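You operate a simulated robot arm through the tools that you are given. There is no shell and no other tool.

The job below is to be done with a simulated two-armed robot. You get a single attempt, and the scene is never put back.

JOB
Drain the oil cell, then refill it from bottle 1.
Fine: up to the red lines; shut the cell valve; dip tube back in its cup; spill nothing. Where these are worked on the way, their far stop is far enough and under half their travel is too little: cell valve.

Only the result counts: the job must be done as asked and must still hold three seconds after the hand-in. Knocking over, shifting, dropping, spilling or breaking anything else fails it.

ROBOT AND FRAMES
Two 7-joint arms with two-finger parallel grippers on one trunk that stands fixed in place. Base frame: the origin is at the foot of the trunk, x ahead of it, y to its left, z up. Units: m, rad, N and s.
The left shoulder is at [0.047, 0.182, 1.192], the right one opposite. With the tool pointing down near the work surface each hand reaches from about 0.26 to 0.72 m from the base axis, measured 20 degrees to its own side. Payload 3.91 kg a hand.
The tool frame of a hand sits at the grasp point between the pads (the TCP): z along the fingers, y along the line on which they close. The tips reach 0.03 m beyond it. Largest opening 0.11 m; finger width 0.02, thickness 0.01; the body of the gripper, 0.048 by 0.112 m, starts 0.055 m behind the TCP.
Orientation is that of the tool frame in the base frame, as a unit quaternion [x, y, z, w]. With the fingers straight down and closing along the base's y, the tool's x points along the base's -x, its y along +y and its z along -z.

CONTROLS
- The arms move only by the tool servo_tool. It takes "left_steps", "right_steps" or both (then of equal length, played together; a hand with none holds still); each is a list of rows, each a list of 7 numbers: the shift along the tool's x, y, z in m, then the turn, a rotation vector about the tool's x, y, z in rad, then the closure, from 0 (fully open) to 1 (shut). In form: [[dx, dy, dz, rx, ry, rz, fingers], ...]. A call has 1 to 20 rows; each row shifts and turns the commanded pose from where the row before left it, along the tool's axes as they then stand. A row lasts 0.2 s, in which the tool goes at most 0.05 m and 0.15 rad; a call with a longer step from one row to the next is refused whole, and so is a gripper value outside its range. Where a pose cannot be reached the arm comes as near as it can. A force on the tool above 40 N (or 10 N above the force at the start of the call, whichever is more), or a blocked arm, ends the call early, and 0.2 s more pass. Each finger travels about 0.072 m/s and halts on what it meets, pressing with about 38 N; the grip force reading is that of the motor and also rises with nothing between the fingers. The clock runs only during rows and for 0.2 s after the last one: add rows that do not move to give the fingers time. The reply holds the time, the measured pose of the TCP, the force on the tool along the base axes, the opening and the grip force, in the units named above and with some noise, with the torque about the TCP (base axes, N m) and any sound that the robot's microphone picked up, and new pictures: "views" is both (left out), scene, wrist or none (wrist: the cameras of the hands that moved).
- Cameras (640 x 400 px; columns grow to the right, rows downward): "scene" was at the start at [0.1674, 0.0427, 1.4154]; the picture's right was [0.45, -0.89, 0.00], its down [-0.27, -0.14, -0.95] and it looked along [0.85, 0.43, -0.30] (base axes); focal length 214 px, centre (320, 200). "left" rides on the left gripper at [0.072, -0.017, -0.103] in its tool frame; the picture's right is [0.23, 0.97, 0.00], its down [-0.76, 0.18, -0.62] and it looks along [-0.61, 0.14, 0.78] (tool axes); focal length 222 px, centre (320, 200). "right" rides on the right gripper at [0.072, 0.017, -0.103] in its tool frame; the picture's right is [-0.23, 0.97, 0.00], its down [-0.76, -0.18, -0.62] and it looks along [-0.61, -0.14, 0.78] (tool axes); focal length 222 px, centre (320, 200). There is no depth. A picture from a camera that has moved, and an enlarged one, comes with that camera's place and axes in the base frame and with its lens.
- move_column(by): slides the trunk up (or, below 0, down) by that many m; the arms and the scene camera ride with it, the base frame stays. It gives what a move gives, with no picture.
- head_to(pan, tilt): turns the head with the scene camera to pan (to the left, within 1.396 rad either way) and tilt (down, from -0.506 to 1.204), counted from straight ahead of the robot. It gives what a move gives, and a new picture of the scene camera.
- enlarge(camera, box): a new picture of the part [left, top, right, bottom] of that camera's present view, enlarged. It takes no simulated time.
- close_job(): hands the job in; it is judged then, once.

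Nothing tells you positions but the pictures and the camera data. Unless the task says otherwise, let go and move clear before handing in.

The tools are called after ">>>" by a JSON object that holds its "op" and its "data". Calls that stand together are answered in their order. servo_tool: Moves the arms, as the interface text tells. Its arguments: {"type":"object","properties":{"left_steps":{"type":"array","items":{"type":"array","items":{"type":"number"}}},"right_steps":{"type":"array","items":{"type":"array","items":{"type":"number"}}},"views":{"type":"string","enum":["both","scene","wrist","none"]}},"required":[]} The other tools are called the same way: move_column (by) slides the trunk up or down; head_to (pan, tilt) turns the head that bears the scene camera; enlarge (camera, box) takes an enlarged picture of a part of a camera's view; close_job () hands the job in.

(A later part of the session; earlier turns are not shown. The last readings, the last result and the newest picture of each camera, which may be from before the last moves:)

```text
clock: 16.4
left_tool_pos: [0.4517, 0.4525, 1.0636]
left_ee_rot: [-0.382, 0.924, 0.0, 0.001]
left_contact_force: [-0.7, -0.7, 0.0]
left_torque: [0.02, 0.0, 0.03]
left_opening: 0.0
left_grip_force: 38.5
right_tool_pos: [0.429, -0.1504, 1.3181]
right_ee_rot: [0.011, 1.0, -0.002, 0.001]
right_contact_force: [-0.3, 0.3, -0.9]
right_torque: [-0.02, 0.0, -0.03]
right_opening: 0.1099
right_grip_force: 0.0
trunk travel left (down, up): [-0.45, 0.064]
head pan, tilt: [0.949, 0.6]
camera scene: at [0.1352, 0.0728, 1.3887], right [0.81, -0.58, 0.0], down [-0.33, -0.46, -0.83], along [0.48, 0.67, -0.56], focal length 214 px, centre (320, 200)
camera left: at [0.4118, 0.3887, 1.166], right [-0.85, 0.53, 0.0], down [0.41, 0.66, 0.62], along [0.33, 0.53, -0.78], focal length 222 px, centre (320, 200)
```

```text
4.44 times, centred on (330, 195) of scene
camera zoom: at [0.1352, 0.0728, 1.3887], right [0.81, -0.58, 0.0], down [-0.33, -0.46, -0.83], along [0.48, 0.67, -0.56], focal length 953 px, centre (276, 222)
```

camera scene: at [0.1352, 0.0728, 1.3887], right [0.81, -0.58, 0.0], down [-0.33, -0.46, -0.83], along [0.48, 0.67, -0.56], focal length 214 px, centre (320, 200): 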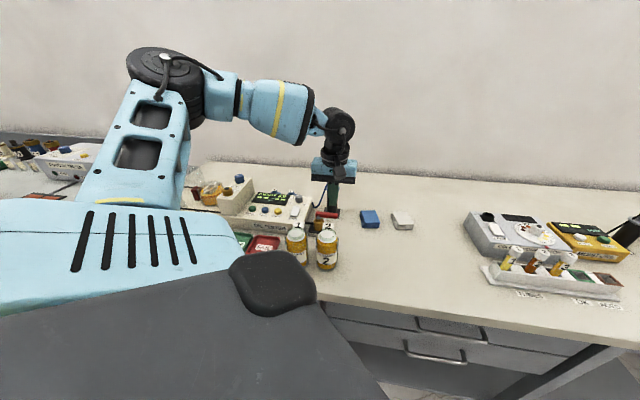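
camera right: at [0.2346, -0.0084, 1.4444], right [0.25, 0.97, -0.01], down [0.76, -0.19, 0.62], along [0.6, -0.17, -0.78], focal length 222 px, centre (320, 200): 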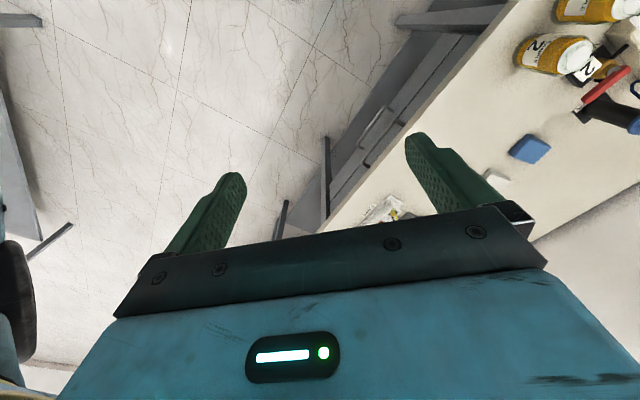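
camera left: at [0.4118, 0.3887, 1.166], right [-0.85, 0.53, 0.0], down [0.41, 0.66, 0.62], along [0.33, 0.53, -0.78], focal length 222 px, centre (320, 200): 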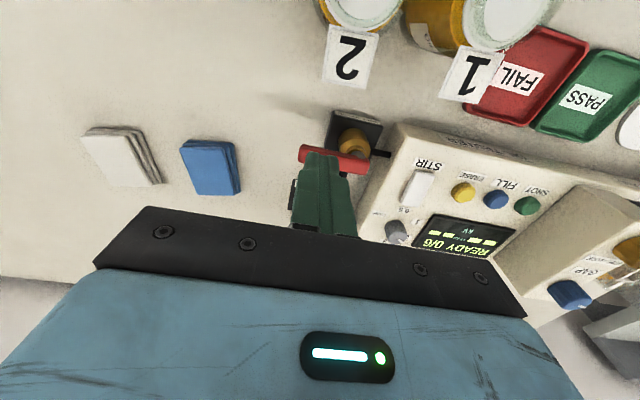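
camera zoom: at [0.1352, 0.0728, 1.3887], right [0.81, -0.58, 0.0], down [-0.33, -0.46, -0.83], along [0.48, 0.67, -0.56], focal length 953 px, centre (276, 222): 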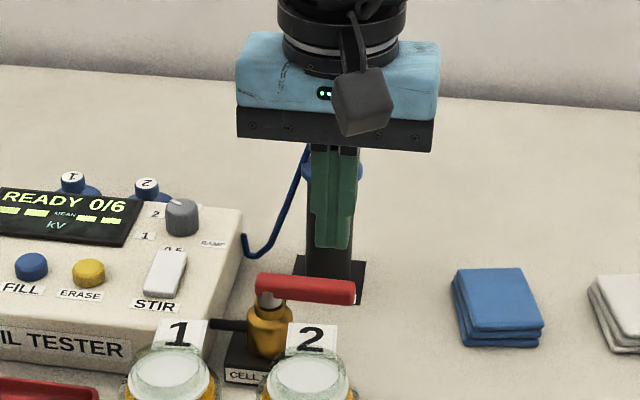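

The fist is just in front of the lever. I'll descend in front of it (slightly more clearance) to lever height.

>>> {"op": "servo_tool", "data": {"left_steps": [[0.004, 0, 0.01, 0, 0, 0, 1], [0, 0, 0.02, 0, 0, 0, 1], [0, 0, 0.02, 0, 0, 0, 1], [0, 0, 0.02, 0, 0, 0, 1], [0, 0, 0.015, 0, 0, 0, 1], [0, 0, 0.01, 0, 0, 0, 1], [0, 0, 0, 0, 0, 0, 1]], "views": "both"}}

```text
clock: 18.0
left_tool_pos: [0.4488, 0.4509, 0.9699]
left_ee_rot: [-0.383, 0.924, 0.0, 0.0]
left_contact_force: [0.6, -1.4, -0.5]
left_torque: [-0.01, -0.02, 0.01]
left_opening: 0.0
left_grip_force: 37.8
right_tool_pos: [0.4279, -0.151, 1.3164]
right_ee_rot: [0.011, 1.0, -0.003, 0.002]
right_contact_force: [0.4, -0.3, -0.4]
right_torque: [0.0, 0.0, -0.02]
right_opening: 0.1099
right_grip_force: 0.1
trunk travel left (down, up): [-0.45, 0.064]
head pan, tilt: [0.949, 0.6]
camera scene: at [0.1353, 0.0728, 1.3887], right [0.81, -0.58, 0.0], down [-0.33, -0.46, -0.83], along [0.48, 0.67, -0.56], focal length 214 px, centre (320, 200)
camera left: at [0.4086, 0.387, 1.0716], right [-0.85, 0.53, 0.0], down [0.41, 0.66, 0.62], along [0.33, 0.53, -0.78], focal length 222 px, centre (320, 200)
```

scene: 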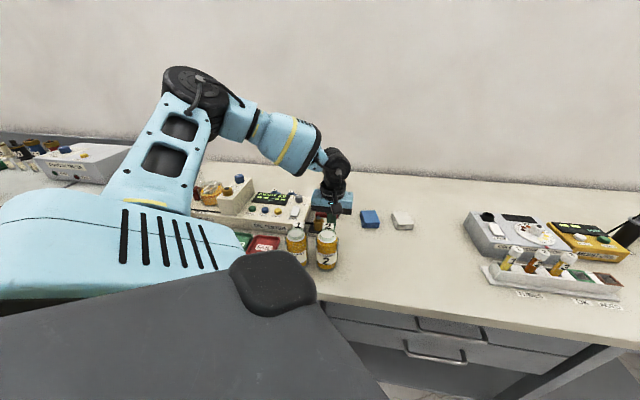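
left: 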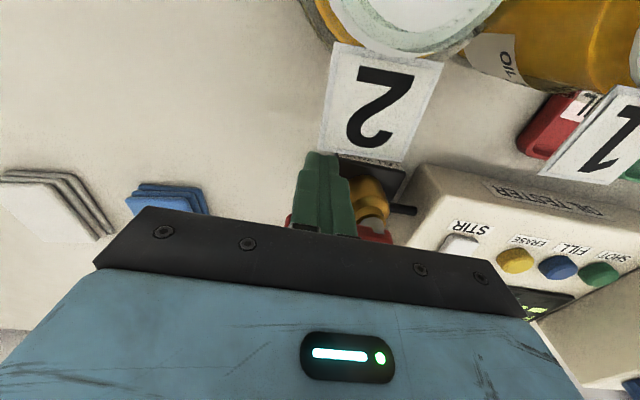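

The fist is in front of the lever near its end. I'll push gently backwards (+n) in small steps to see which way the lever turns.

>>> {"op": "servo_tool", "data": {"left_steps": [[-0.004, 0, 0, 0, 0, 0, 1], [-0.004, 0, 0, 0, 0, 0, 1], [-0.003, 0, 0, 0, 0, 0, 1], [-0.003, 0, 0, 0, 0, 0, 1], [-0.003, 0, 0, 0, 0, 0, 1]], "views": "both"}}

```text
clock: 19.2
left_tool_pos: [0.4582, 0.4577, 0.9703]
left_ee_rot: [-0.383, 0.924, 0.0, -0.003]
left_contact_force: [-24.9, -24.8, -3.3]
left_torque: [0.24, -0.3, 0.32]
left_opening: 0.0
left_grip_force: 37.8
right_tool_pos: [0.4273, -0.1531, 1.3157]
right_ee_rot: [0.012, 1.0, -0.001, 0.002]
right_contact_force: [-0.6, 0.1, 0.0]
right_torque: [0.01, -0.02, -0.03]
right_opening: 0.1099
right_grip_force: 0.0
trunk travel left (down, up): [-0.45, 0.064]
head pan, tilt: [0.949, 0.6]
camera scene: at [0.1324, 0.0694, 1.389], right [0.81, -0.58, 0.0], down [-0.33, -0.46, -0.83], along [0.48, 0.67, -0.56], focal length 214 px, centre (320, 200)
camera left: at [0.4179, 0.3946, 1.0722], right [-0.85, 0.53, 0.0], down [0.42, 0.67, 0.62], along [0.32, 0.53, -0.79], focal length 222 px, centre (320, 200)
```

scene: 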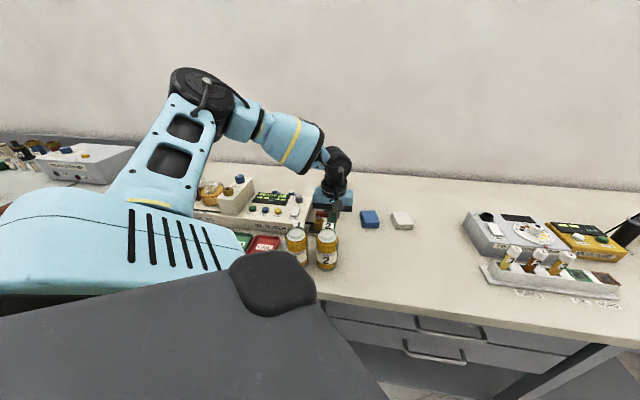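
left: 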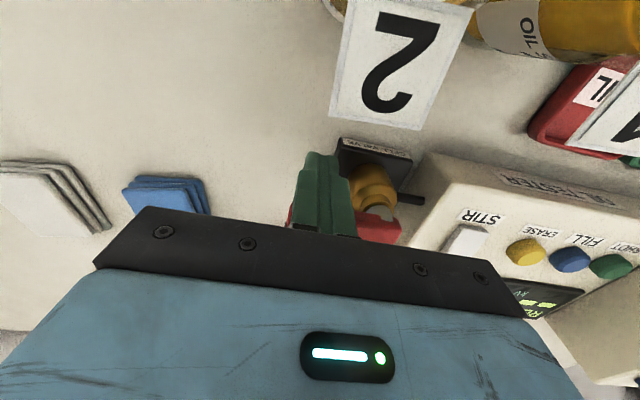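

That direction is a hard stop (35 N, no motion), so the lever opens the other way (clockwise, toward the front). I'll back off, lift over the lever and come down behind it.

>>> {"op": "servo_tool", "data": {"left_steps": [[0.008, 0, 0, 0, 0, 0, 1], [0.01, 0, 0, 0, 0, 0, 1], [0, 0, -0.03, 0, 0, 0, 1], [0, 0, -0.03, 0, 0, 0, 1], [-0.018, 0, 0, 0, 0, 0, 1], [-0.018, 0, 0, 0, 0, 0, 1], [-0.018, 0, 0, 0, 0, 0, 1], [0, 0, 0, 0, 0, 0, 1]], "views": "both"}}

```text
clock: 21.0
left_tool_pos: [0.4858, 0.4883, 1.0311]
left_ee_rot: [-0.383, 0.924, -0.001, 0.0]
left_contact_force: [0.3, 0.0, 0.3]
left_torque: [-0.03, -0.01, 0.01]
left_opening: 0.0
left_grip_force: 37.7
right_tool_pos: [0.4288, -0.1499, 1.3173]
right_ee_rot: [0.012, 1.0, -0.004, 0.002]
right_contact_force: [0.2, 0.5, 0.7]
right_torque: [0.05, 0.0, 0.04]
right_opening: 0.1102
right_grip_force: 0.1
trunk travel left (down, up): [-0.45, 0.064]
head pan, tilt: [0.949, 0.6]
camera scene: at [0.1351, 0.0728, 1.3887], right [0.81, -0.58, 0.0], down [-0.33, -0.46, -0.83], along [0.48, 0.67, -0.56], focal length 214 px, centre (320, 200)
camera left: at [0.4463, 0.4245, 1.1315], right [-0.85, 0.53, 0.0], down [0.41, 0.66, 0.62], along [0.33, 0.53, -0.78], focal length 222 px, centre (320, 200)
```

scene: 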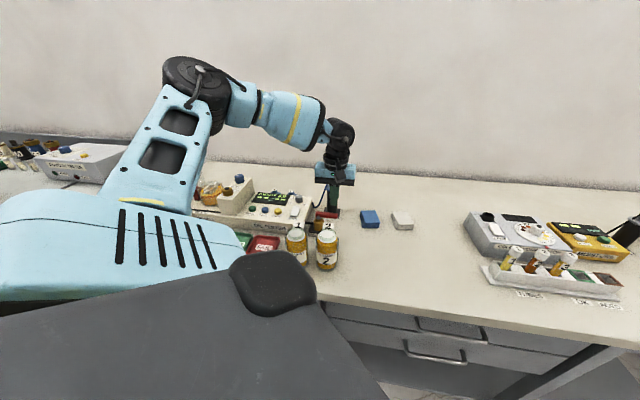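
left: 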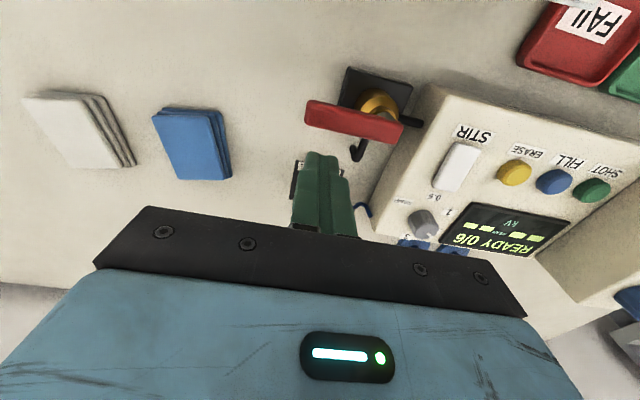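

The fist is behind the lever. Descending to lever height, then pushing forward gently.

>>> {"op": "servo_tool", "data": {"left_steps": [[0, 0, 0.015, 0, 0, 0, 1], [0, 0, 0.02, 0, 0, 0, 1], [0, 0, 0.015, 0, 0, 0, 1], [0, 0, 0.01, 0, 0, 0, 1], [0, 0, 0, 0, 0, 0, 1], [0.005, 0, 0, 0, 0, 0, 1], [0.004, -0.001, 0, 0, 0, 0, 1], [0.004, -0.001, 0, 0, 0, 0, 1], [0.004, -0.001, 0, 0, 0, 0, 1]], "views": "both"}}

```text
clock: 23.0
left_tool_pos: [0.4782, 0.4736, 0.9685]
left_ee_rot: [-0.382, 0.924, -0.001, 0.0]
left_contact_force: [0.7, 1.4, -1.0]
left_torque: [0.02, -0.01, -0.02]
left_opening: 0.0
left_grip_force: 38.2
right_tool_pos: [0.4298, -0.151, 1.317]
right_ee_rot: [0.011, 1.0, -0.004, 0.002]
right_contact_force: [0.1, 0.2, -0.6]
right_torque: [0.02, 0.0, 0.0]
right_opening: 0.1101
right_grip_force: 0.0
trunk travel left (down, up): [-0.45, 0.064]
head pan, tilt: [0.949, 0.6]
camera scene: at [0.1355, 0.073, 1.3887], right [0.81, -0.58, 0.0], down [-0.33, -0.46, -0.82], along [0.48, 0.67, -0.57], focal length 214 px, centre (320, 200)
camera left: at [0.4378, 0.4102, 1.0711], right [-0.85, 0.53, 0.0], down [0.41, 0.66, 0.62], along [0.33, 0.53, -0.78], focal length 222 px, centre (320, 200)
```

scene: 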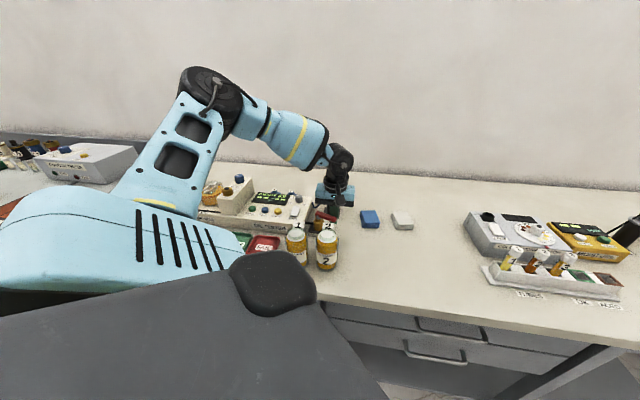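
left: 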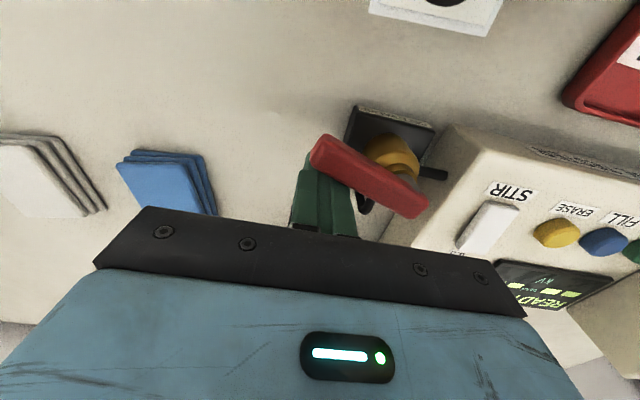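

The lever turns freely this way. I'll follow the arc further toward about 65°.

>>> {"op": "servo_tool", "data": {"left_steps": [[0.0096, 0, 0, 0, 0, 0, 1], [0.009, 0.0005, 0, 0, 0, 0, 1], [0.0093, 0.0023, 0, 0, 0, 0, 1], [0.0087, 0.0042, 0, 0, 0, 0, 1], [0.0083, 0.0067, 0, 0, 0, 0, 1], [0, 0, 0, 0, 0, 0, 1]], "views": "both"}}

>>> {"op": "enlarge", "data": {"camera": "scene", "box": [185, 170, 250, 211]}}

```text
clock: 24.4
left_tool_pos: [0.436, 0.4522, 0.9693]
left_ee_rot: [-0.383, 0.924, 0.0, 0.001]
left_contact_force: [0.0, -0.6, -0.2]
left_torque: [-0.02, 0.0, 0.01]
left_opening: 0.0001
left_grip_force: 37.2
right_tool_pos: [0.4305, -0.1497, 1.317]
right_ee_rot: [0.011, 1.0, -0.002, 0.002]
right_contact_force: [0.6, 0.3, -0.2]
right_torque: [0.0, -0.01, 0.04]
right_opening: 0.1099
right_grip_force: 0.0
trunk travel left (down, up): [-0.45, 0.064]
head pan, tilt: [0.949, 0.6]
camera scene: at [0.1355, 0.0728, 1.3887], right [0.81, -0.58, 0.0], down [-0.33, -0.46, -0.83], along [0.48, 0.67, -0.56], focal length 214 px, centre (320, 200)
camera left: at [0.3963, 0.3887, 1.0716], right [-0.85, 0.53, 0.0], down [0.41, 0.66, 0.62], along [0.33, 0.53, -0.78], focal length 222 px, centre (320, 200)
```

scene: 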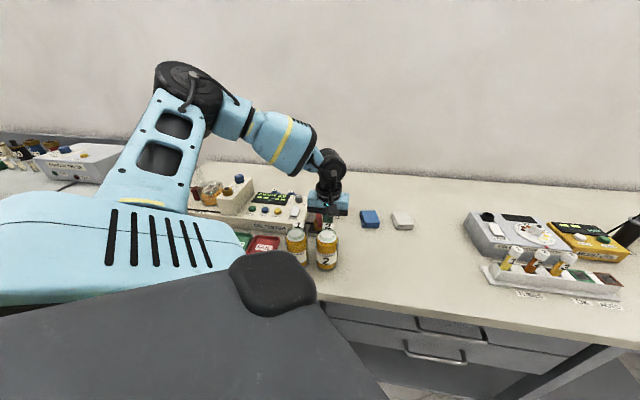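
left: 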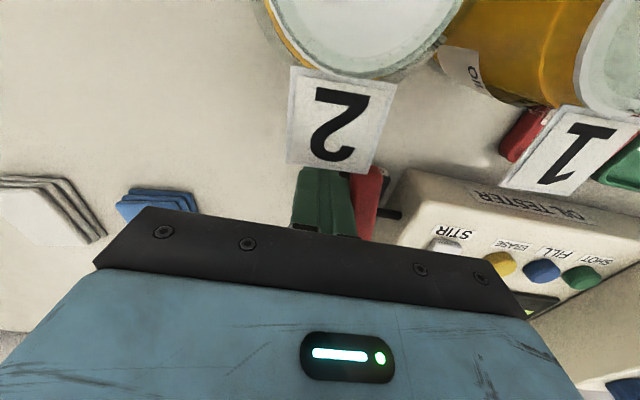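

```text
9.76 times, centred on (218, 190) of scene
camera zoom: at [0.1355, 0.0728, 1.3887], right [0.81, -0.58, 0.0], down [-0.33, -0.46, -0.83], along [0.48, 0.67, -0.56], focal length 2092 px, centre (1320, 293)
```

zoom: 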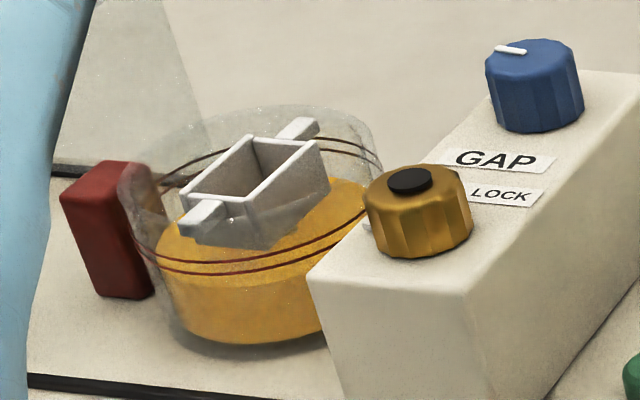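

The cell is draining. I'll push the lever a bit further toward its far stop, then lift away and wait for the cell to empty.

>>> {"op": "servo_tool", "data": {"left_steps": [[0.001, 0.004, 0, 0, 0, 0, 1], [0.001, 0.004, 0, 0, 0, 0, 1], [0.0, 0.004, 0, 0, 0, 0, 1], [0.0, 0.003, 0, 0, 0, 0, 1], [0.0, 0.003, 0, 0, 0, 0, 1]], "views": "both"}}

>>> {"op": "enlarge", "data": {"camera": "left", "box": [270, 60, 450, 240]}}

>>> {"op": "enlarge", "data": {"camera": "scene", "box": [185, 170, 250, 211]}}

```text
clock: 25.6
left_tool_pos: [0.4255, 0.4593, 0.9701]
left_ee_rot: [-0.38, 0.925, -0.001, 0.0]
left_contact_force: [18.1, -25.2, -9.2]
left_torque: [0.16, 0.18, -0.31]
left_opening: 0.0
left_grip_force: 37.1
right_tool_pos: [0.4315, -0.1525, 1.315]
right_ee_rot: [0.011, 1.0, -0.002, 0.0]
right_contact_force: [0.8, 0.1, 0.4]
right_torque: [0.02, -0.01, 0.01]
right_opening: 0.1101
right_grip_force: 0.1
trunk travel left (down, up): [-0.45, 0.064]
head pan, tilt: [0.949, 0.6]
camera scene: at [0.1386, 0.07, 1.3884], right [0.81, -0.58, 0.0], down [-0.33, -0.46, -0.83], along [0.48, 0.67, -0.56], focal length 214 px, centre (320, 200)
camera left: at [0.385, 0.3964, 1.0723], right [-0.85, 0.53, 0.0], down [0.41, 0.66, 0.62], along [0.33, 0.53, -0.78], focal length 222 px, centre (320, 200)
```

scene: 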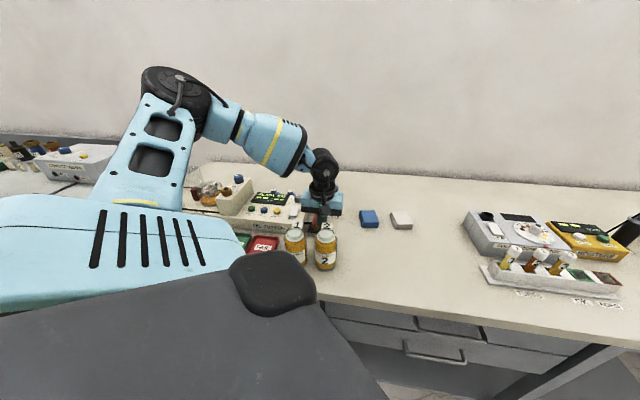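
left: 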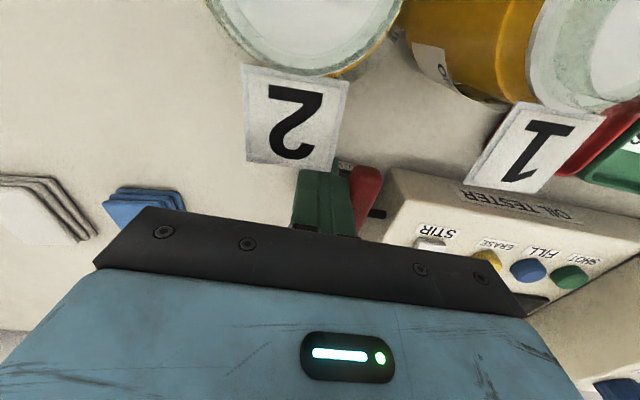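

```text
2.22 times, centred on (360, 150) of left
camera zoom: at [0.385, 0.3964, 1.0723], right [-0.85, 0.53, 0.0], down [0.41, 0.66, 0.62], along [0.33, 0.53, -0.78], focal length 494 px, centre (231, 311)
```

zoom: 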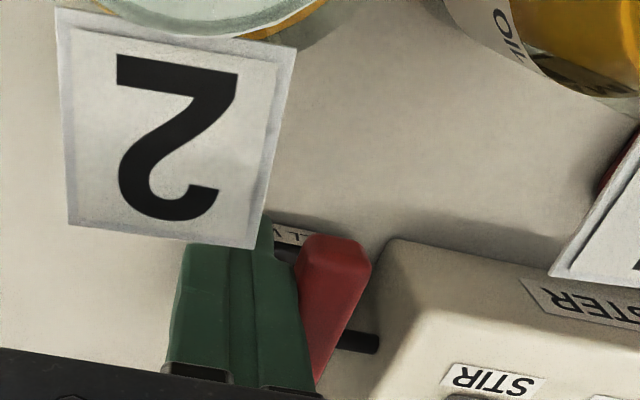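

```text
9.76 times, centred on (218, 190) of scene
camera zoom: at [0.1386, 0.07, 1.3884], right [0.81, -0.58, 0.0], down [-0.33, -0.46, -0.83], along [0.48, 0.67, -0.56], focal length 2092 px, centre (1320, 293)
```

zoom: 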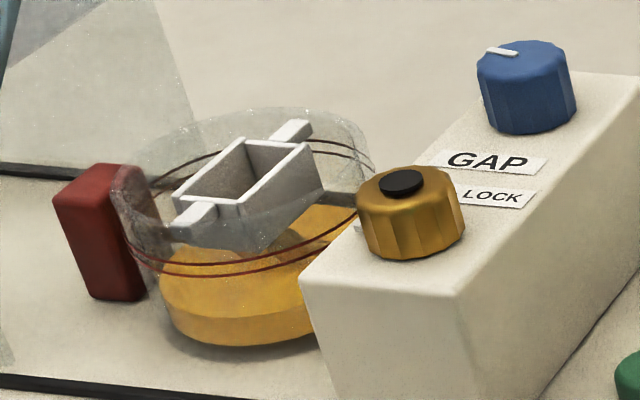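

The lever is at its far stop (31 N) and the oil is draining. I'll back off the lever and rise while it drains.

>>> {"op": "servo_tool", "data": {"left_steps": [[0, -0.008, 0, 0, 0, 0, 1], [-0.003, -0.008, 0, 0, 0, 0, 1], [0, 0, -0.02, 0, 0, 0, 1], [0, 0, -0.03, 0, 0, 0, 1], [0, 0, -0.03, 0, 0, 0, 1], [0, 0, 0, 0, 0, 0, 1]], "views": "both"}}

>>> {"op": "enlarge", "data": {"camera": "left", "box": [270, 60, 450, 240]}}

>>> {"op": "enlarge", "data": {"camera": "scene", "box": [185, 170, 250, 211]}}

>>> {"op": "enlarge", "data": {"camera": "scene", "box": [270, 170, 360, 280]}}

```text
clock: 27.0
left_tool_pos: [0.4352, 0.4534, 1.051]
left_ee_rot: [-0.383, 0.924, 0.0, -0.001]
left_contact_force: [0.0, 1.0, 0.3]
left_torque: [-0.03, -0.02, 0.02]
left_opening: 0.0001
left_grip_force: 37.9
right_tool_pos: [0.4286, -0.1495, 1.316]
right_ee_rot: [0.011, 1.0, -0.003, 0.002]
right_contact_force: [-0.3, 1.0, 0.1]
right_torque: [-0.01, -0.02, 0.01]
right_opening: 0.1099
right_grip_force: 0.0
trunk travel left (down, up): [-0.45, 0.064]
head pan, tilt: [0.949, 0.6]
camera scene: at [0.1356, 0.0732, 1.3886], right [0.81, -0.58, 0.0], down [-0.33, -0.46, -0.82], along [0.48, 0.67, -0.57], focal length 214 px, centre (320, 200)
camera left: at [0.3947, 0.3919, 1.1521], right [-0.85, 0.53, 0.0], down [0.41, 0.66, 0.62], along [0.33, 0.53, -0.78], focal length 222 px, centre (320, 200)
```

scene: 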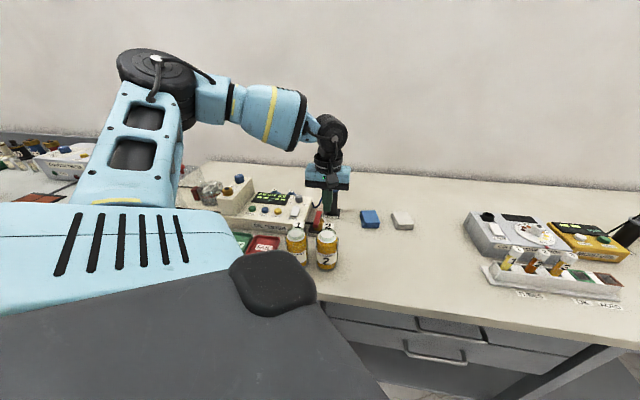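
left: 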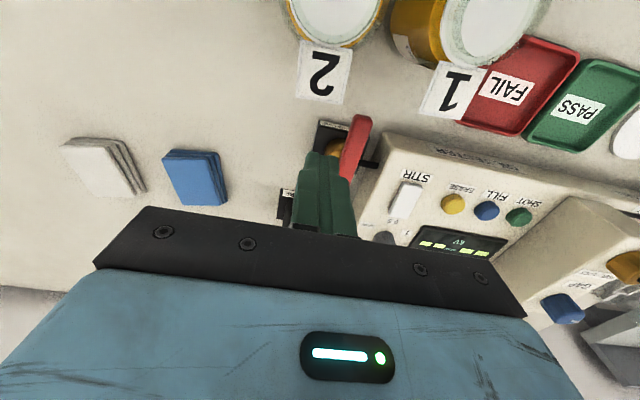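

```text
2.22 times, centred on (360, 150) of left
camera zoom: at [0.3947, 0.3919, 1.1521], right [-0.85, 0.53, 0.0], down [0.41, 0.66, 0.62], along [0.33, 0.53, -0.78], focal length 494 px, centre (231, 311)
```

zoom: 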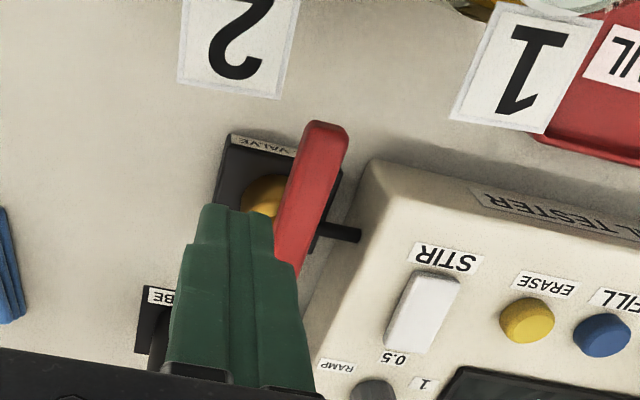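

```text
9.76 times, centred on (218, 190) of scene
camera zoom: at [0.1356, 0.0732, 1.3886], right [0.81, -0.58, 0.0], down [-0.33, -0.46, -0.82], along [0.48, 0.67, -0.57], focal length 2092 px, centre (1320, 293)
```

zoom: 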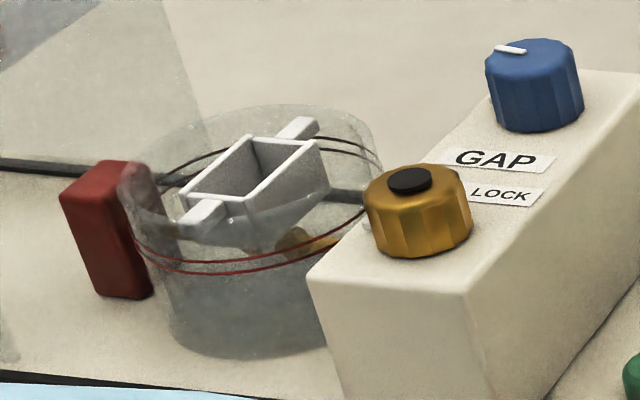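

```text
3.64 times, centred on (315, 225) of scene
camera zoom: at [0.1356, 0.0732, 1.3886], right [0.81, -0.58, 0.0], down [-0.33, -0.46, -0.82], along [0.48, 0.67, -0.57], focal length 780 px, centre (338, 109)
```

zoom: 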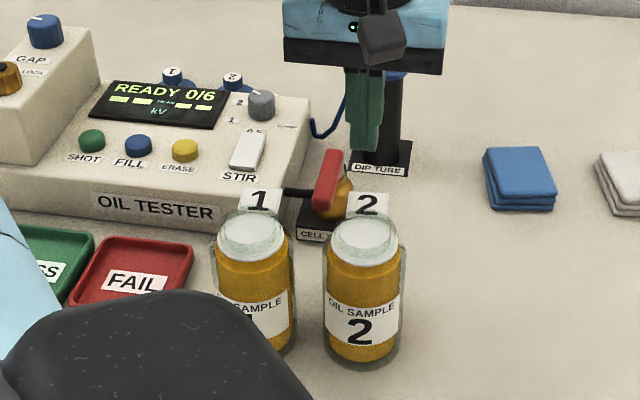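

The cell looks empty and the lever sits at 90°. I'll position the fist on the tester side of the lever, then check the cell again before shutting.

>>> {"op": "servo_tool", "data": {"left_steps": [[0.0058, 0.0184, 0, 0, 0, 0, 1], [0.0058, 0.0184, 0, 0, 0, 0, 1], [0.0058, 0.0184, 0, 0, 0, 0, 1], [0, 0, 0, 0, 0, 0, 1], [0, 0, 0, 0, 0, 0, 1], [0, 0, 0, 0, 0, 0, 1]], "views": "both"}}

>>> {"op": "enlarge", "data": {"camera": "left", "box": [240, 60, 420, 240]}}

>>> {"op": "enlarge", "data": {"camera": "scene", "box": [185, 170, 250, 211]}}

```text
clock: 28.4
left_tool_pos: [0.3851, 0.481, 1.0503]
left_ee_rot: [-0.383, 0.924, 0.0, 0.0]
left_contact_force: [0.8, 0.3, 0.3]
left_torque: [0.02, 0.02, -0.03]
left_opening: 0.0
left_grip_force: 37.3
right_tool_pos: [0.4288, -0.1504, 1.3162]
right_ee_rot: [0.011, 1.0, -0.002, 0.002]
right_contact_force: [-0.1, -0.3, 0.0]
right_torque: [0.01, -0.02, 0.0]
right_opening: 0.11
right_grip_force: 0.0
trunk travel left (down, up): [-0.45, 0.064]
head pan, tilt: [0.949, 0.6]
camera scene: at [0.1354, 0.0728, 1.3887], right [0.81, -0.58, 0.0], down [-0.33, -0.46, -0.83], along [0.48, 0.67, -0.56], focal length 214 px, centre (320, 200)
camera left: at [0.3437, 0.418, 1.1517], right [-0.85, 0.53, 0.0], down [0.41, 0.66, 0.62], along [0.33, 0.53, -0.78], focal length 222 px, centre (320, 200)
```

scene: 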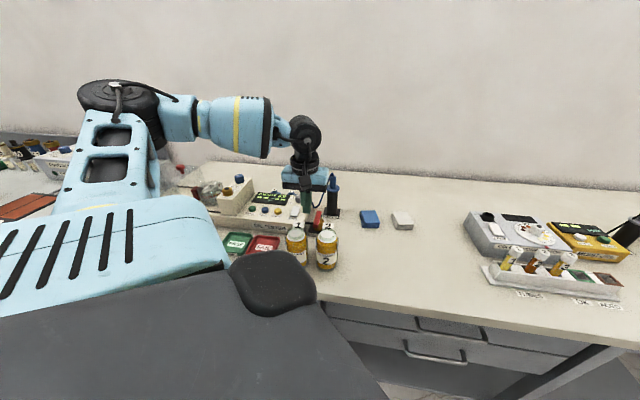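
left: 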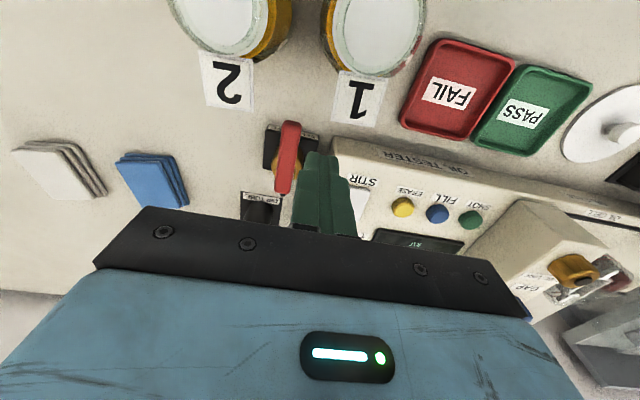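

```text
2.22 times, centred on (330, 150) of left
camera zoom: at [0.3437, 0.418, 1.1517], right [-0.85, 0.53, 0.0], down [0.41, 0.66, 0.62], along [0.33, 0.53, -0.78], focal length 494 px, centre (298, 311)
```

zoom: 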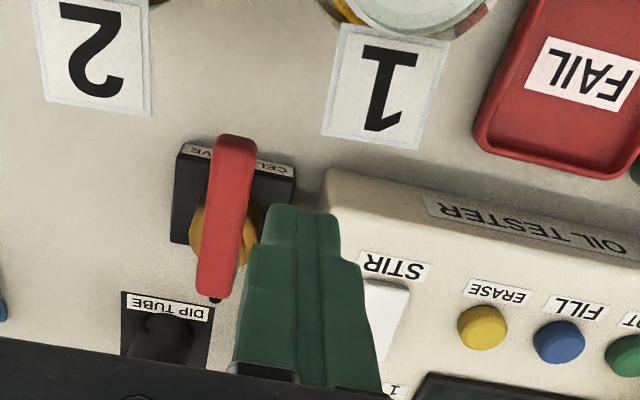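

```text
9.76 times, centred on (218, 190) of scene
camera zoom: at [0.1354, 0.0728, 1.3887], right [0.81, -0.58, 0.0], down [-0.33, -0.46, -0.83], along [0.48, 0.67, -0.56], focal length 2092 px, centre (1320, 293)
```

zoom: 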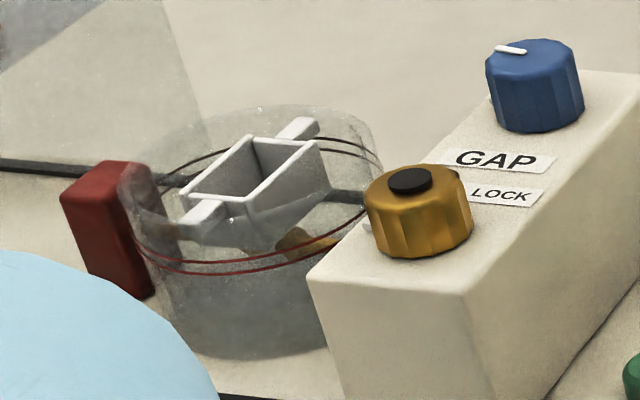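

The cell is empty. Descending beside the lever on the tester side, then sweeping it back closed.

>>> {"op": "servo_tool", "data": {"left_steps": [[0.002, 0.002, 0.01, 0, 0, 0, 1], [0, 0, 0.02, 0, 0, 0, 1], [0, 0, 0.02, 0, 0, 0, 1], [0, 0, 0.012, 0, 0, 0, 1], [0, 0, 0.008, 0, 0, 0, 1], [0, 0, 0, 0, 0, 0, 1]], "views": "both"}}

>>> {"op": "enlarge", "data": {"camera": "left", "box": [220, 60, 420, 240]}}

>>> {"op": "enlarge", "data": {"camera": "scene", "box": [270, 180, 340, 240]}}

```text
clock: 29.8
left_tool_pos: [0.3804, 0.4812, 0.9796]
left_ee_rot: [-0.383, 0.924, 0.0, 0.0]
left_contact_force: [0.1, -0.1, 0.3]
left_torque: [0.04, 0.0, 0.02]
left_opening: 0.0
left_grip_force: 37.0
right_tool_pos: [0.4289, -0.1501, 1.3168]
right_ee_rot: [0.011, 1.0, -0.004, 0.002]
right_contact_force: [0.0, -0.5, -0.9]
right_torque: [0.0, 0.05, 0.01]
right_opening: 0.1101
right_grip_force: 0.1
trunk travel left (down, up): [-0.45, 0.064]
head pan, tilt: [0.949, 0.6]
camera scene: at [0.1353, 0.0728, 1.3887], right [0.81, -0.58, 0.0], down [-0.33, -0.46, -0.83], along [0.48, 0.67, -0.56], focal length 214 px, centre (320, 200)
camera left: at [0.3407, 0.4173, 1.0818], right [-0.85, 0.53, 0.0], down [0.41, 0.66, 0.62], along [0.33, 0.53, -0.78], focal length 222 px, centre (320, 200)
```

scene: 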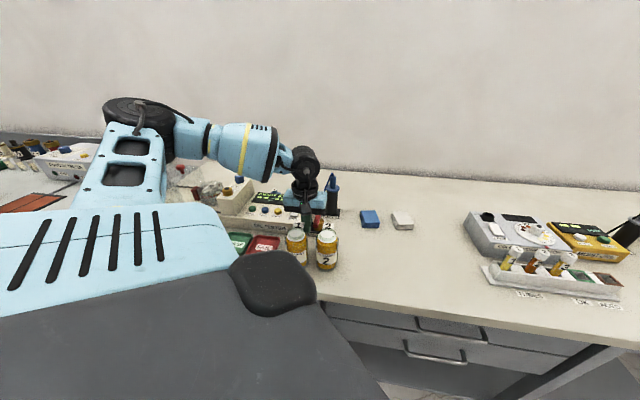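
left: 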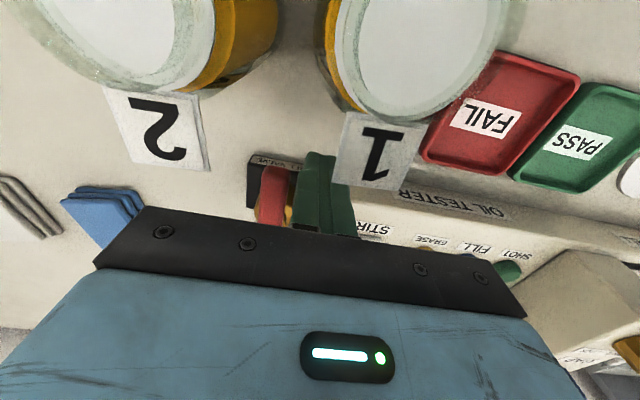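

```text
2.22 times, centred on (320, 150) of left
camera zoom: at [0.3407, 0.4173, 1.0818], right [-0.85, 0.53, 0.0], down [0.41, 0.66, 0.62], along [0.33, 0.53, -0.78], focal length 494 px, centre (320, 311)
```

zoom: 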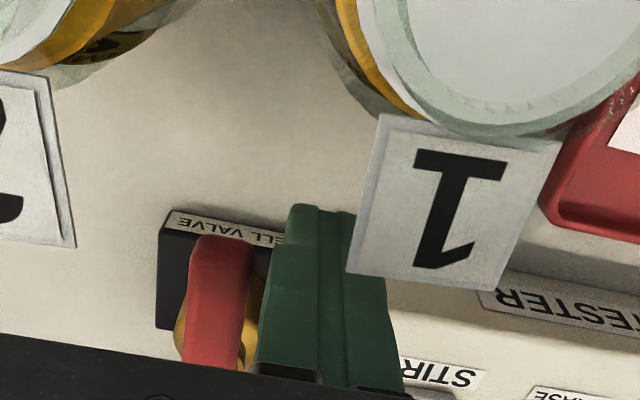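

```text
6.67 times, centred on (305, 210) of scene
camera zoom: at [0.1353, 0.0728, 1.3887], right [0.81, -0.58, 0.0], down [-0.33, -0.46, -0.83], along [0.48, 0.67, -0.56], focal length 1430 px, centre (420, 133)
```

zoom: 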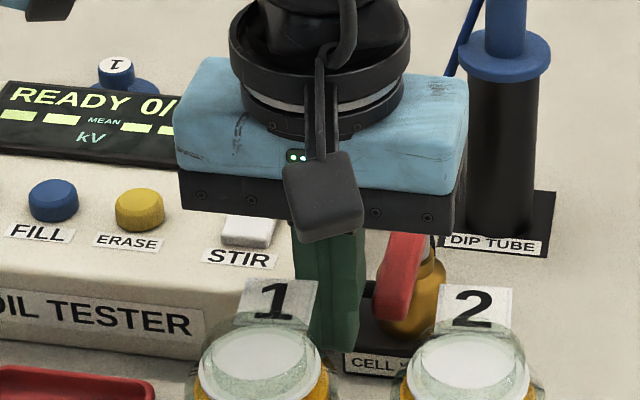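

>>> {"op": "servo_tool", "data": {"left_steps": [[-0.0027, -0.0083, 0, 0, 0, 0, 1], [0.001, -0.0084, 0, 0, 0, 0, 1], [0.001, -0.0084, 0, 0, 0, 0, 1], [-0.0024, -0.0089, 0, 0, 0, 0, 1], [-0.0024, -0.0089, 0, 0, 0, 0, 1], [-0.0058, -0.0081, 0, 0, 0, 0, 1], [-0.0058, -0.0081, 0, 0, 0, 0, 1], [0, 0, 0, 0, 0, 0, 1]], "views": "both"}}

>>> {"op": "enlarge", "data": {"camera": "left", "box": [240, 60, 420, 240]}}

```text
clock: 31.6
left_tool_pos: [0.4355, 0.4515, 0.98]
left_ee_rot: [-0.383, 0.924, 0.0, 0.0]
left_contact_force: [-0.2, -0.5, 0.1]
left_torque: [0.02, -0.01, 0.02]
left_opening: 0.0
left_grip_force: 37.7
right_tool_pos: [0.4298, -0.1511, 1.3156]
right_ee_rot: [0.012, 1.0, -0.003, 0.001]
right_contact_force: [0.2, 0.2, 0.0]
right_torque: [0.0, -0.04, 0.0]
right_opening: 0.1098
right_grip_force: 0.1
trunk travel left (down, up): [-0.45, 0.064]
head pan, tilt: [0.949, 0.6]
camera scene: at [0.1352, 0.0729, 1.3887], right [0.81, -0.58, 0.0], down [-0.33, -0.46, -0.83], along [0.48, 0.67, -0.56], focal length 214 px, centre (320, 200)
camera left: at [0.3956, 0.3883, 1.0828], right [-0.85, 0.53, 0.0], down [0.41, 0.66, 0.62], along [0.33, 0.53, -0.78], focal length 222 px, centre (320, 200)
```

scene: 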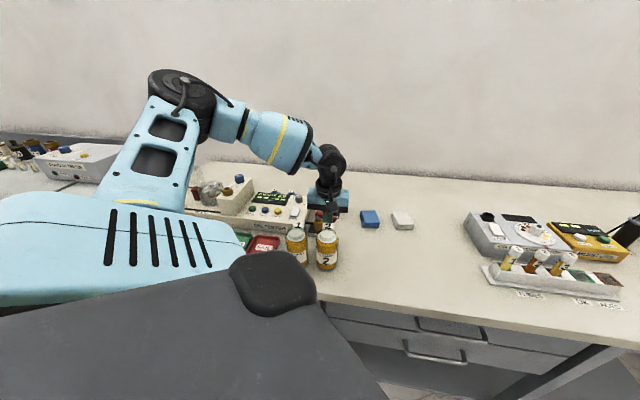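
left: 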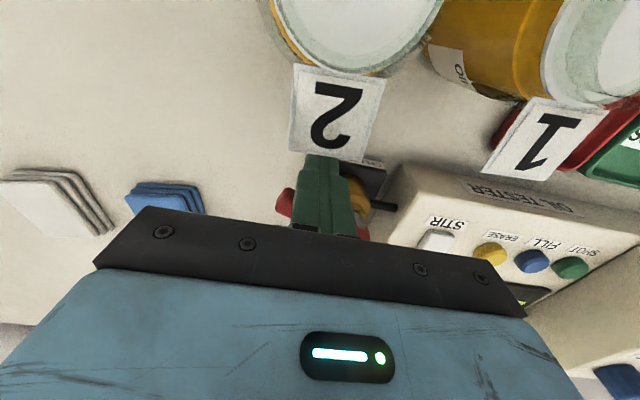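

```text
2.22 times, centred on (330, 150) of left
camera zoom: at [0.3956, 0.3883, 1.0828], right [-0.85, 0.53, 0.0], down [0.41, 0.66, 0.62], along [0.33, 0.53, -0.78], focal length 494 px, centre (298, 311)
```

zoom: 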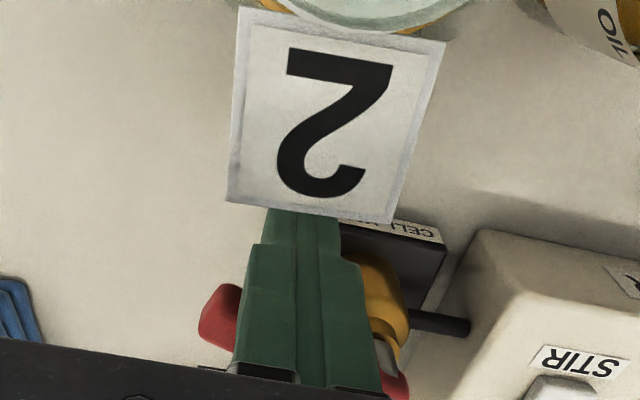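

Lever is nearly closed (~20° left). Finishing the closing push to the stop.

>>> {"op": "servo_tool", "data": {"left_steps": [[-0.0094, -0.0055, 0, 0, 0, 0, 1], [-0.0094, -0.0055, 0, 0, 0, 0, 1], [-0.003, 0, 0, 0, 0, 0, 1], [-0.003, 0, 0, 0, 0, 0, 1], [-0.002, 0, 0, 0, 0, 0, 1]], "views": "both"}}

>>> {"op": "enlarge", "data": {"camera": "left", "box": [240, 60, 420, 240]}}

```text
clock: 32.8
left_tool_pos: [0.4579, 0.4582, 0.9799]
left_ee_rot: [-0.382, 0.924, 0.0, -0.003]
left_contact_force: [-22.3, -27.3, -4.9]
left_torque: [-0.01, -0.01, 0.35]
left_opening: 0.0
left_grip_force: 37.5
right_tool_pos: [0.4259, -0.1532, 1.3174]
right_ee_rot: [0.011, 1.0, -0.002, 0.003]
right_contact_force: [-0.5, -0.8, -0.7]
right_torque: [-0.01, 0.03, -0.01]
right_opening: 0.1099
right_grip_force: 0.0
trunk travel left (down, up): [-0.45, 0.064]
head pan, tilt: [0.949, 0.6]
camera scene: at [0.1326, 0.0692, 1.389], right [0.81, -0.58, 0.0], down [-0.33, -0.46, -0.83], along [0.48, 0.67, -0.56], focal length 214 px, centre (320, 200)
camera left: at [0.4178, 0.3945, 1.0829], right [-0.85, 0.53, 0.0], down [0.42, 0.66, 0.62], along [0.33, 0.53, -0.79], focal length 222 px, centre (320, 200)
```

scene: 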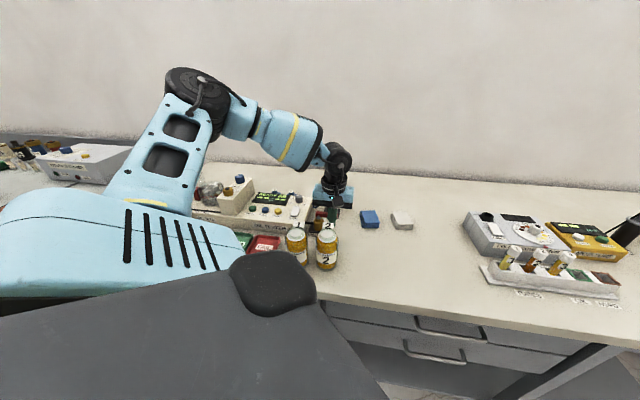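
left: 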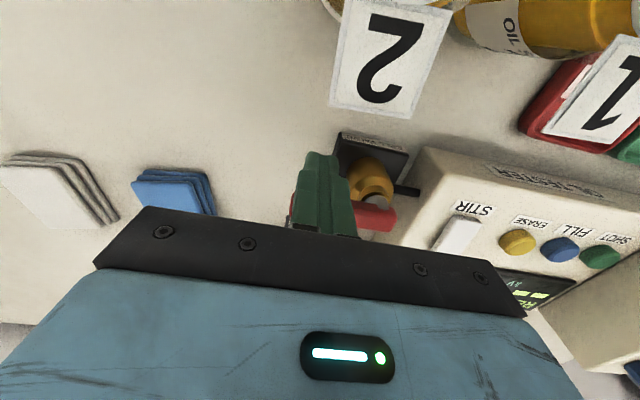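

```text
2.22 times, centred on (330, 150) of left
camera zoom: at [0.4178, 0.3945, 1.0829], right [-0.85, 0.53, 0.0], down [0.42, 0.66, 0.62], along [0.33, 0.53, -0.79], focal length 494 px, centre (298, 311)
```

zoom: 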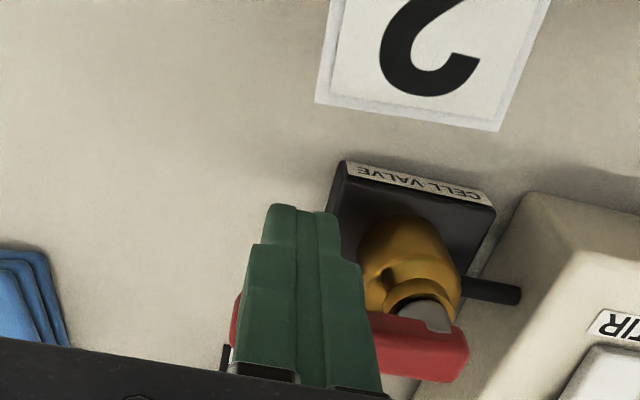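

The valve is shut hard against its stop. Next I'll back away, rise, and move over the dip tube handle with fingers partly open to test reach.

>>> {"op": "servo_tool", "data": {"left_steps": [[0.008, 0, 0, 0, 0, 0, 1], [0.008, 0, 0, 0, 0, 0, 1], [0, 0, -0.03, 0, 0, 0, 1], [0, 0, -0.04, 0, 0, 0, 1], [0, 0, -0.04, 0, 0, 0, 0.8], [0, 0, -0.04, 0, 0, 0, 0.5], [0, 0, -0.04, 0, 0, 0, 0.36], [0, 0, -0.02, 0, 0, 0, 0.36], [-0.028, 0.0035, 0, 0, 0, 0, 0.36], [-0.028, 0.0035, 0, 0, 0, 0, 0.36], [-0.028, 0.0035, 0, 0, 0, 0, 0.36], [-0.028, 0.0035, 0, 0, 0, 0, 0.36], [-0.028, 0.0035, 0, 0, 0, 0, 0.36], [0, 0, 0, 0, 0, 0, 0.36]], "views": "both"}}

>>> {"op": "enlarge", "data": {"camera": "scene", "box": [270, 150, 400, 280]}}

```text
clock: 35.8
left_tool_pos: [0.5366, 0.5611, 1.1878]
left_ee_rot: [-0.383, 0.924, 0.0, 0.0]
left_contact_force: [0.2, -0.1, -0.7]
left_torque: [-0.02, 0.01, 0.0]
left_opening: 0.0703
left_grip_force: 0.1
right_tool_pos: [0.4289, -0.1505, 1.3168]
right_ee_rot: [0.011, 1.0, -0.003, 0.002]
right_contact_force: [0.1, -0.3, 0.6]
right_torque: [0.01, -0.03, 0.02]
right_opening: 0.1102
right_grip_force: 0.1
trunk travel left (down, up): [-0.45, 0.064]
head pan, tilt: [0.949, 0.6]
camera scene: at [0.1347, 0.0728, 1.3888], right [0.81, -0.58, 0.0], down [-0.33, -0.46, -0.83], along [0.48, 0.67, -0.56], focal length 214 px, centre (320, 200)
camera left: at [0.4966, 0.4977, 1.2896], right [-0.85, 0.53, 0.0], down [0.41, 0.66, 0.62], along [0.33, 0.53, -0.78], focal length 222 px, centre (320, 200)
```

scene: 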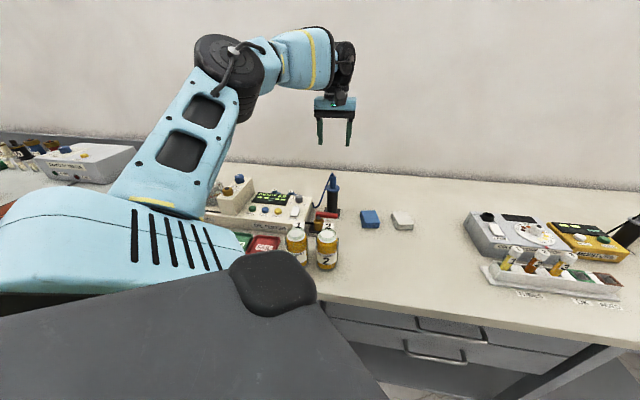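
left: 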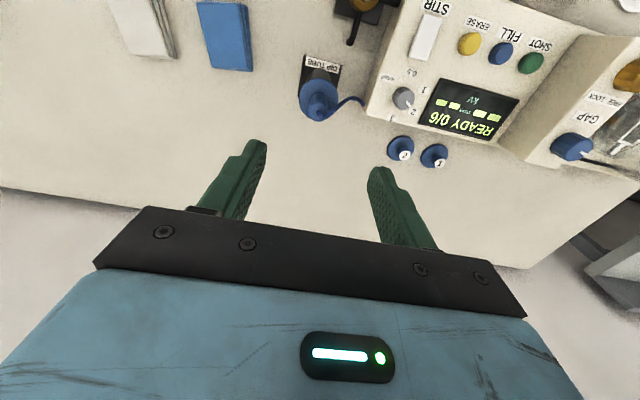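

```text
3.08 times, centred on (335, 215) of scene
camera zoom: at [0.1347, 0.0728, 1.3888], right [0.81, -0.58, 0.0], down [-0.33, -0.46, -0.83], along [0.48, 0.67, -0.56], focal length 660 px, centre (274, 154)
```

zoom: 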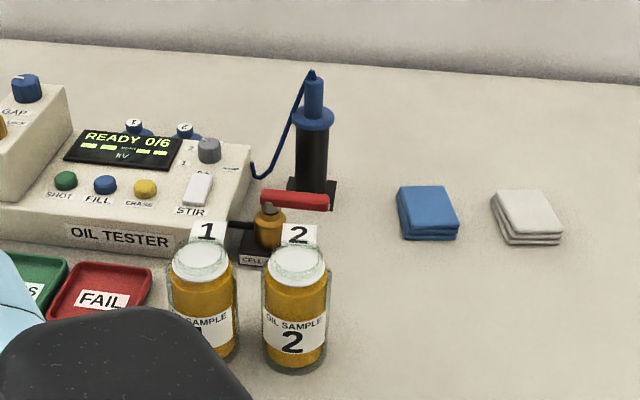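

Reach is good here. Zooming the left camera to refine the dip tube's position.

>>> {"op": "enlarge", "data": {"camera": "left", "box": [280, 40, 380, 140]}}

>>> {"op": "enlarge", "data": {"camera": "scene", "box": [310, 165, 355, 205]}}

```text
4.00 times, centred on (330, 90) of left
camera zoom: at [0.4966, 0.4977, 1.2896], right [-0.85, 0.53, 0.0], down [0.41, 0.66, 0.62], along [0.33, 0.53, -0.78], focal length 888 px, centre (280, 640)
```

zoom: 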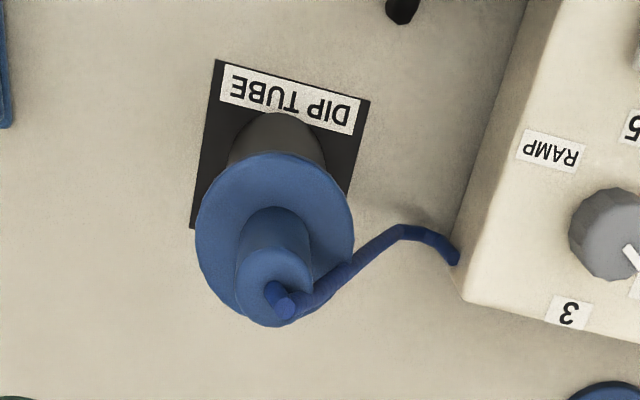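

```text
10.00 times, centred on (332, 185) of scene
camera zoom: at [0.1347, 0.0728, 1.3888], right [0.81, -0.58, 0.0], down [-0.33, -0.46, -0.83], along [0.48, 0.67, -0.56], focal length 2145 px, centre (195, 350)
```

zoom: 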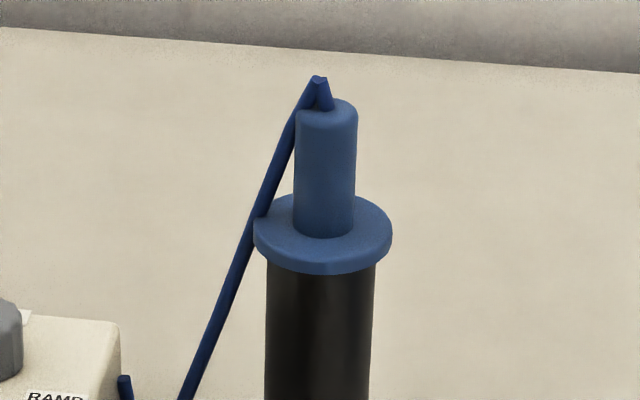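

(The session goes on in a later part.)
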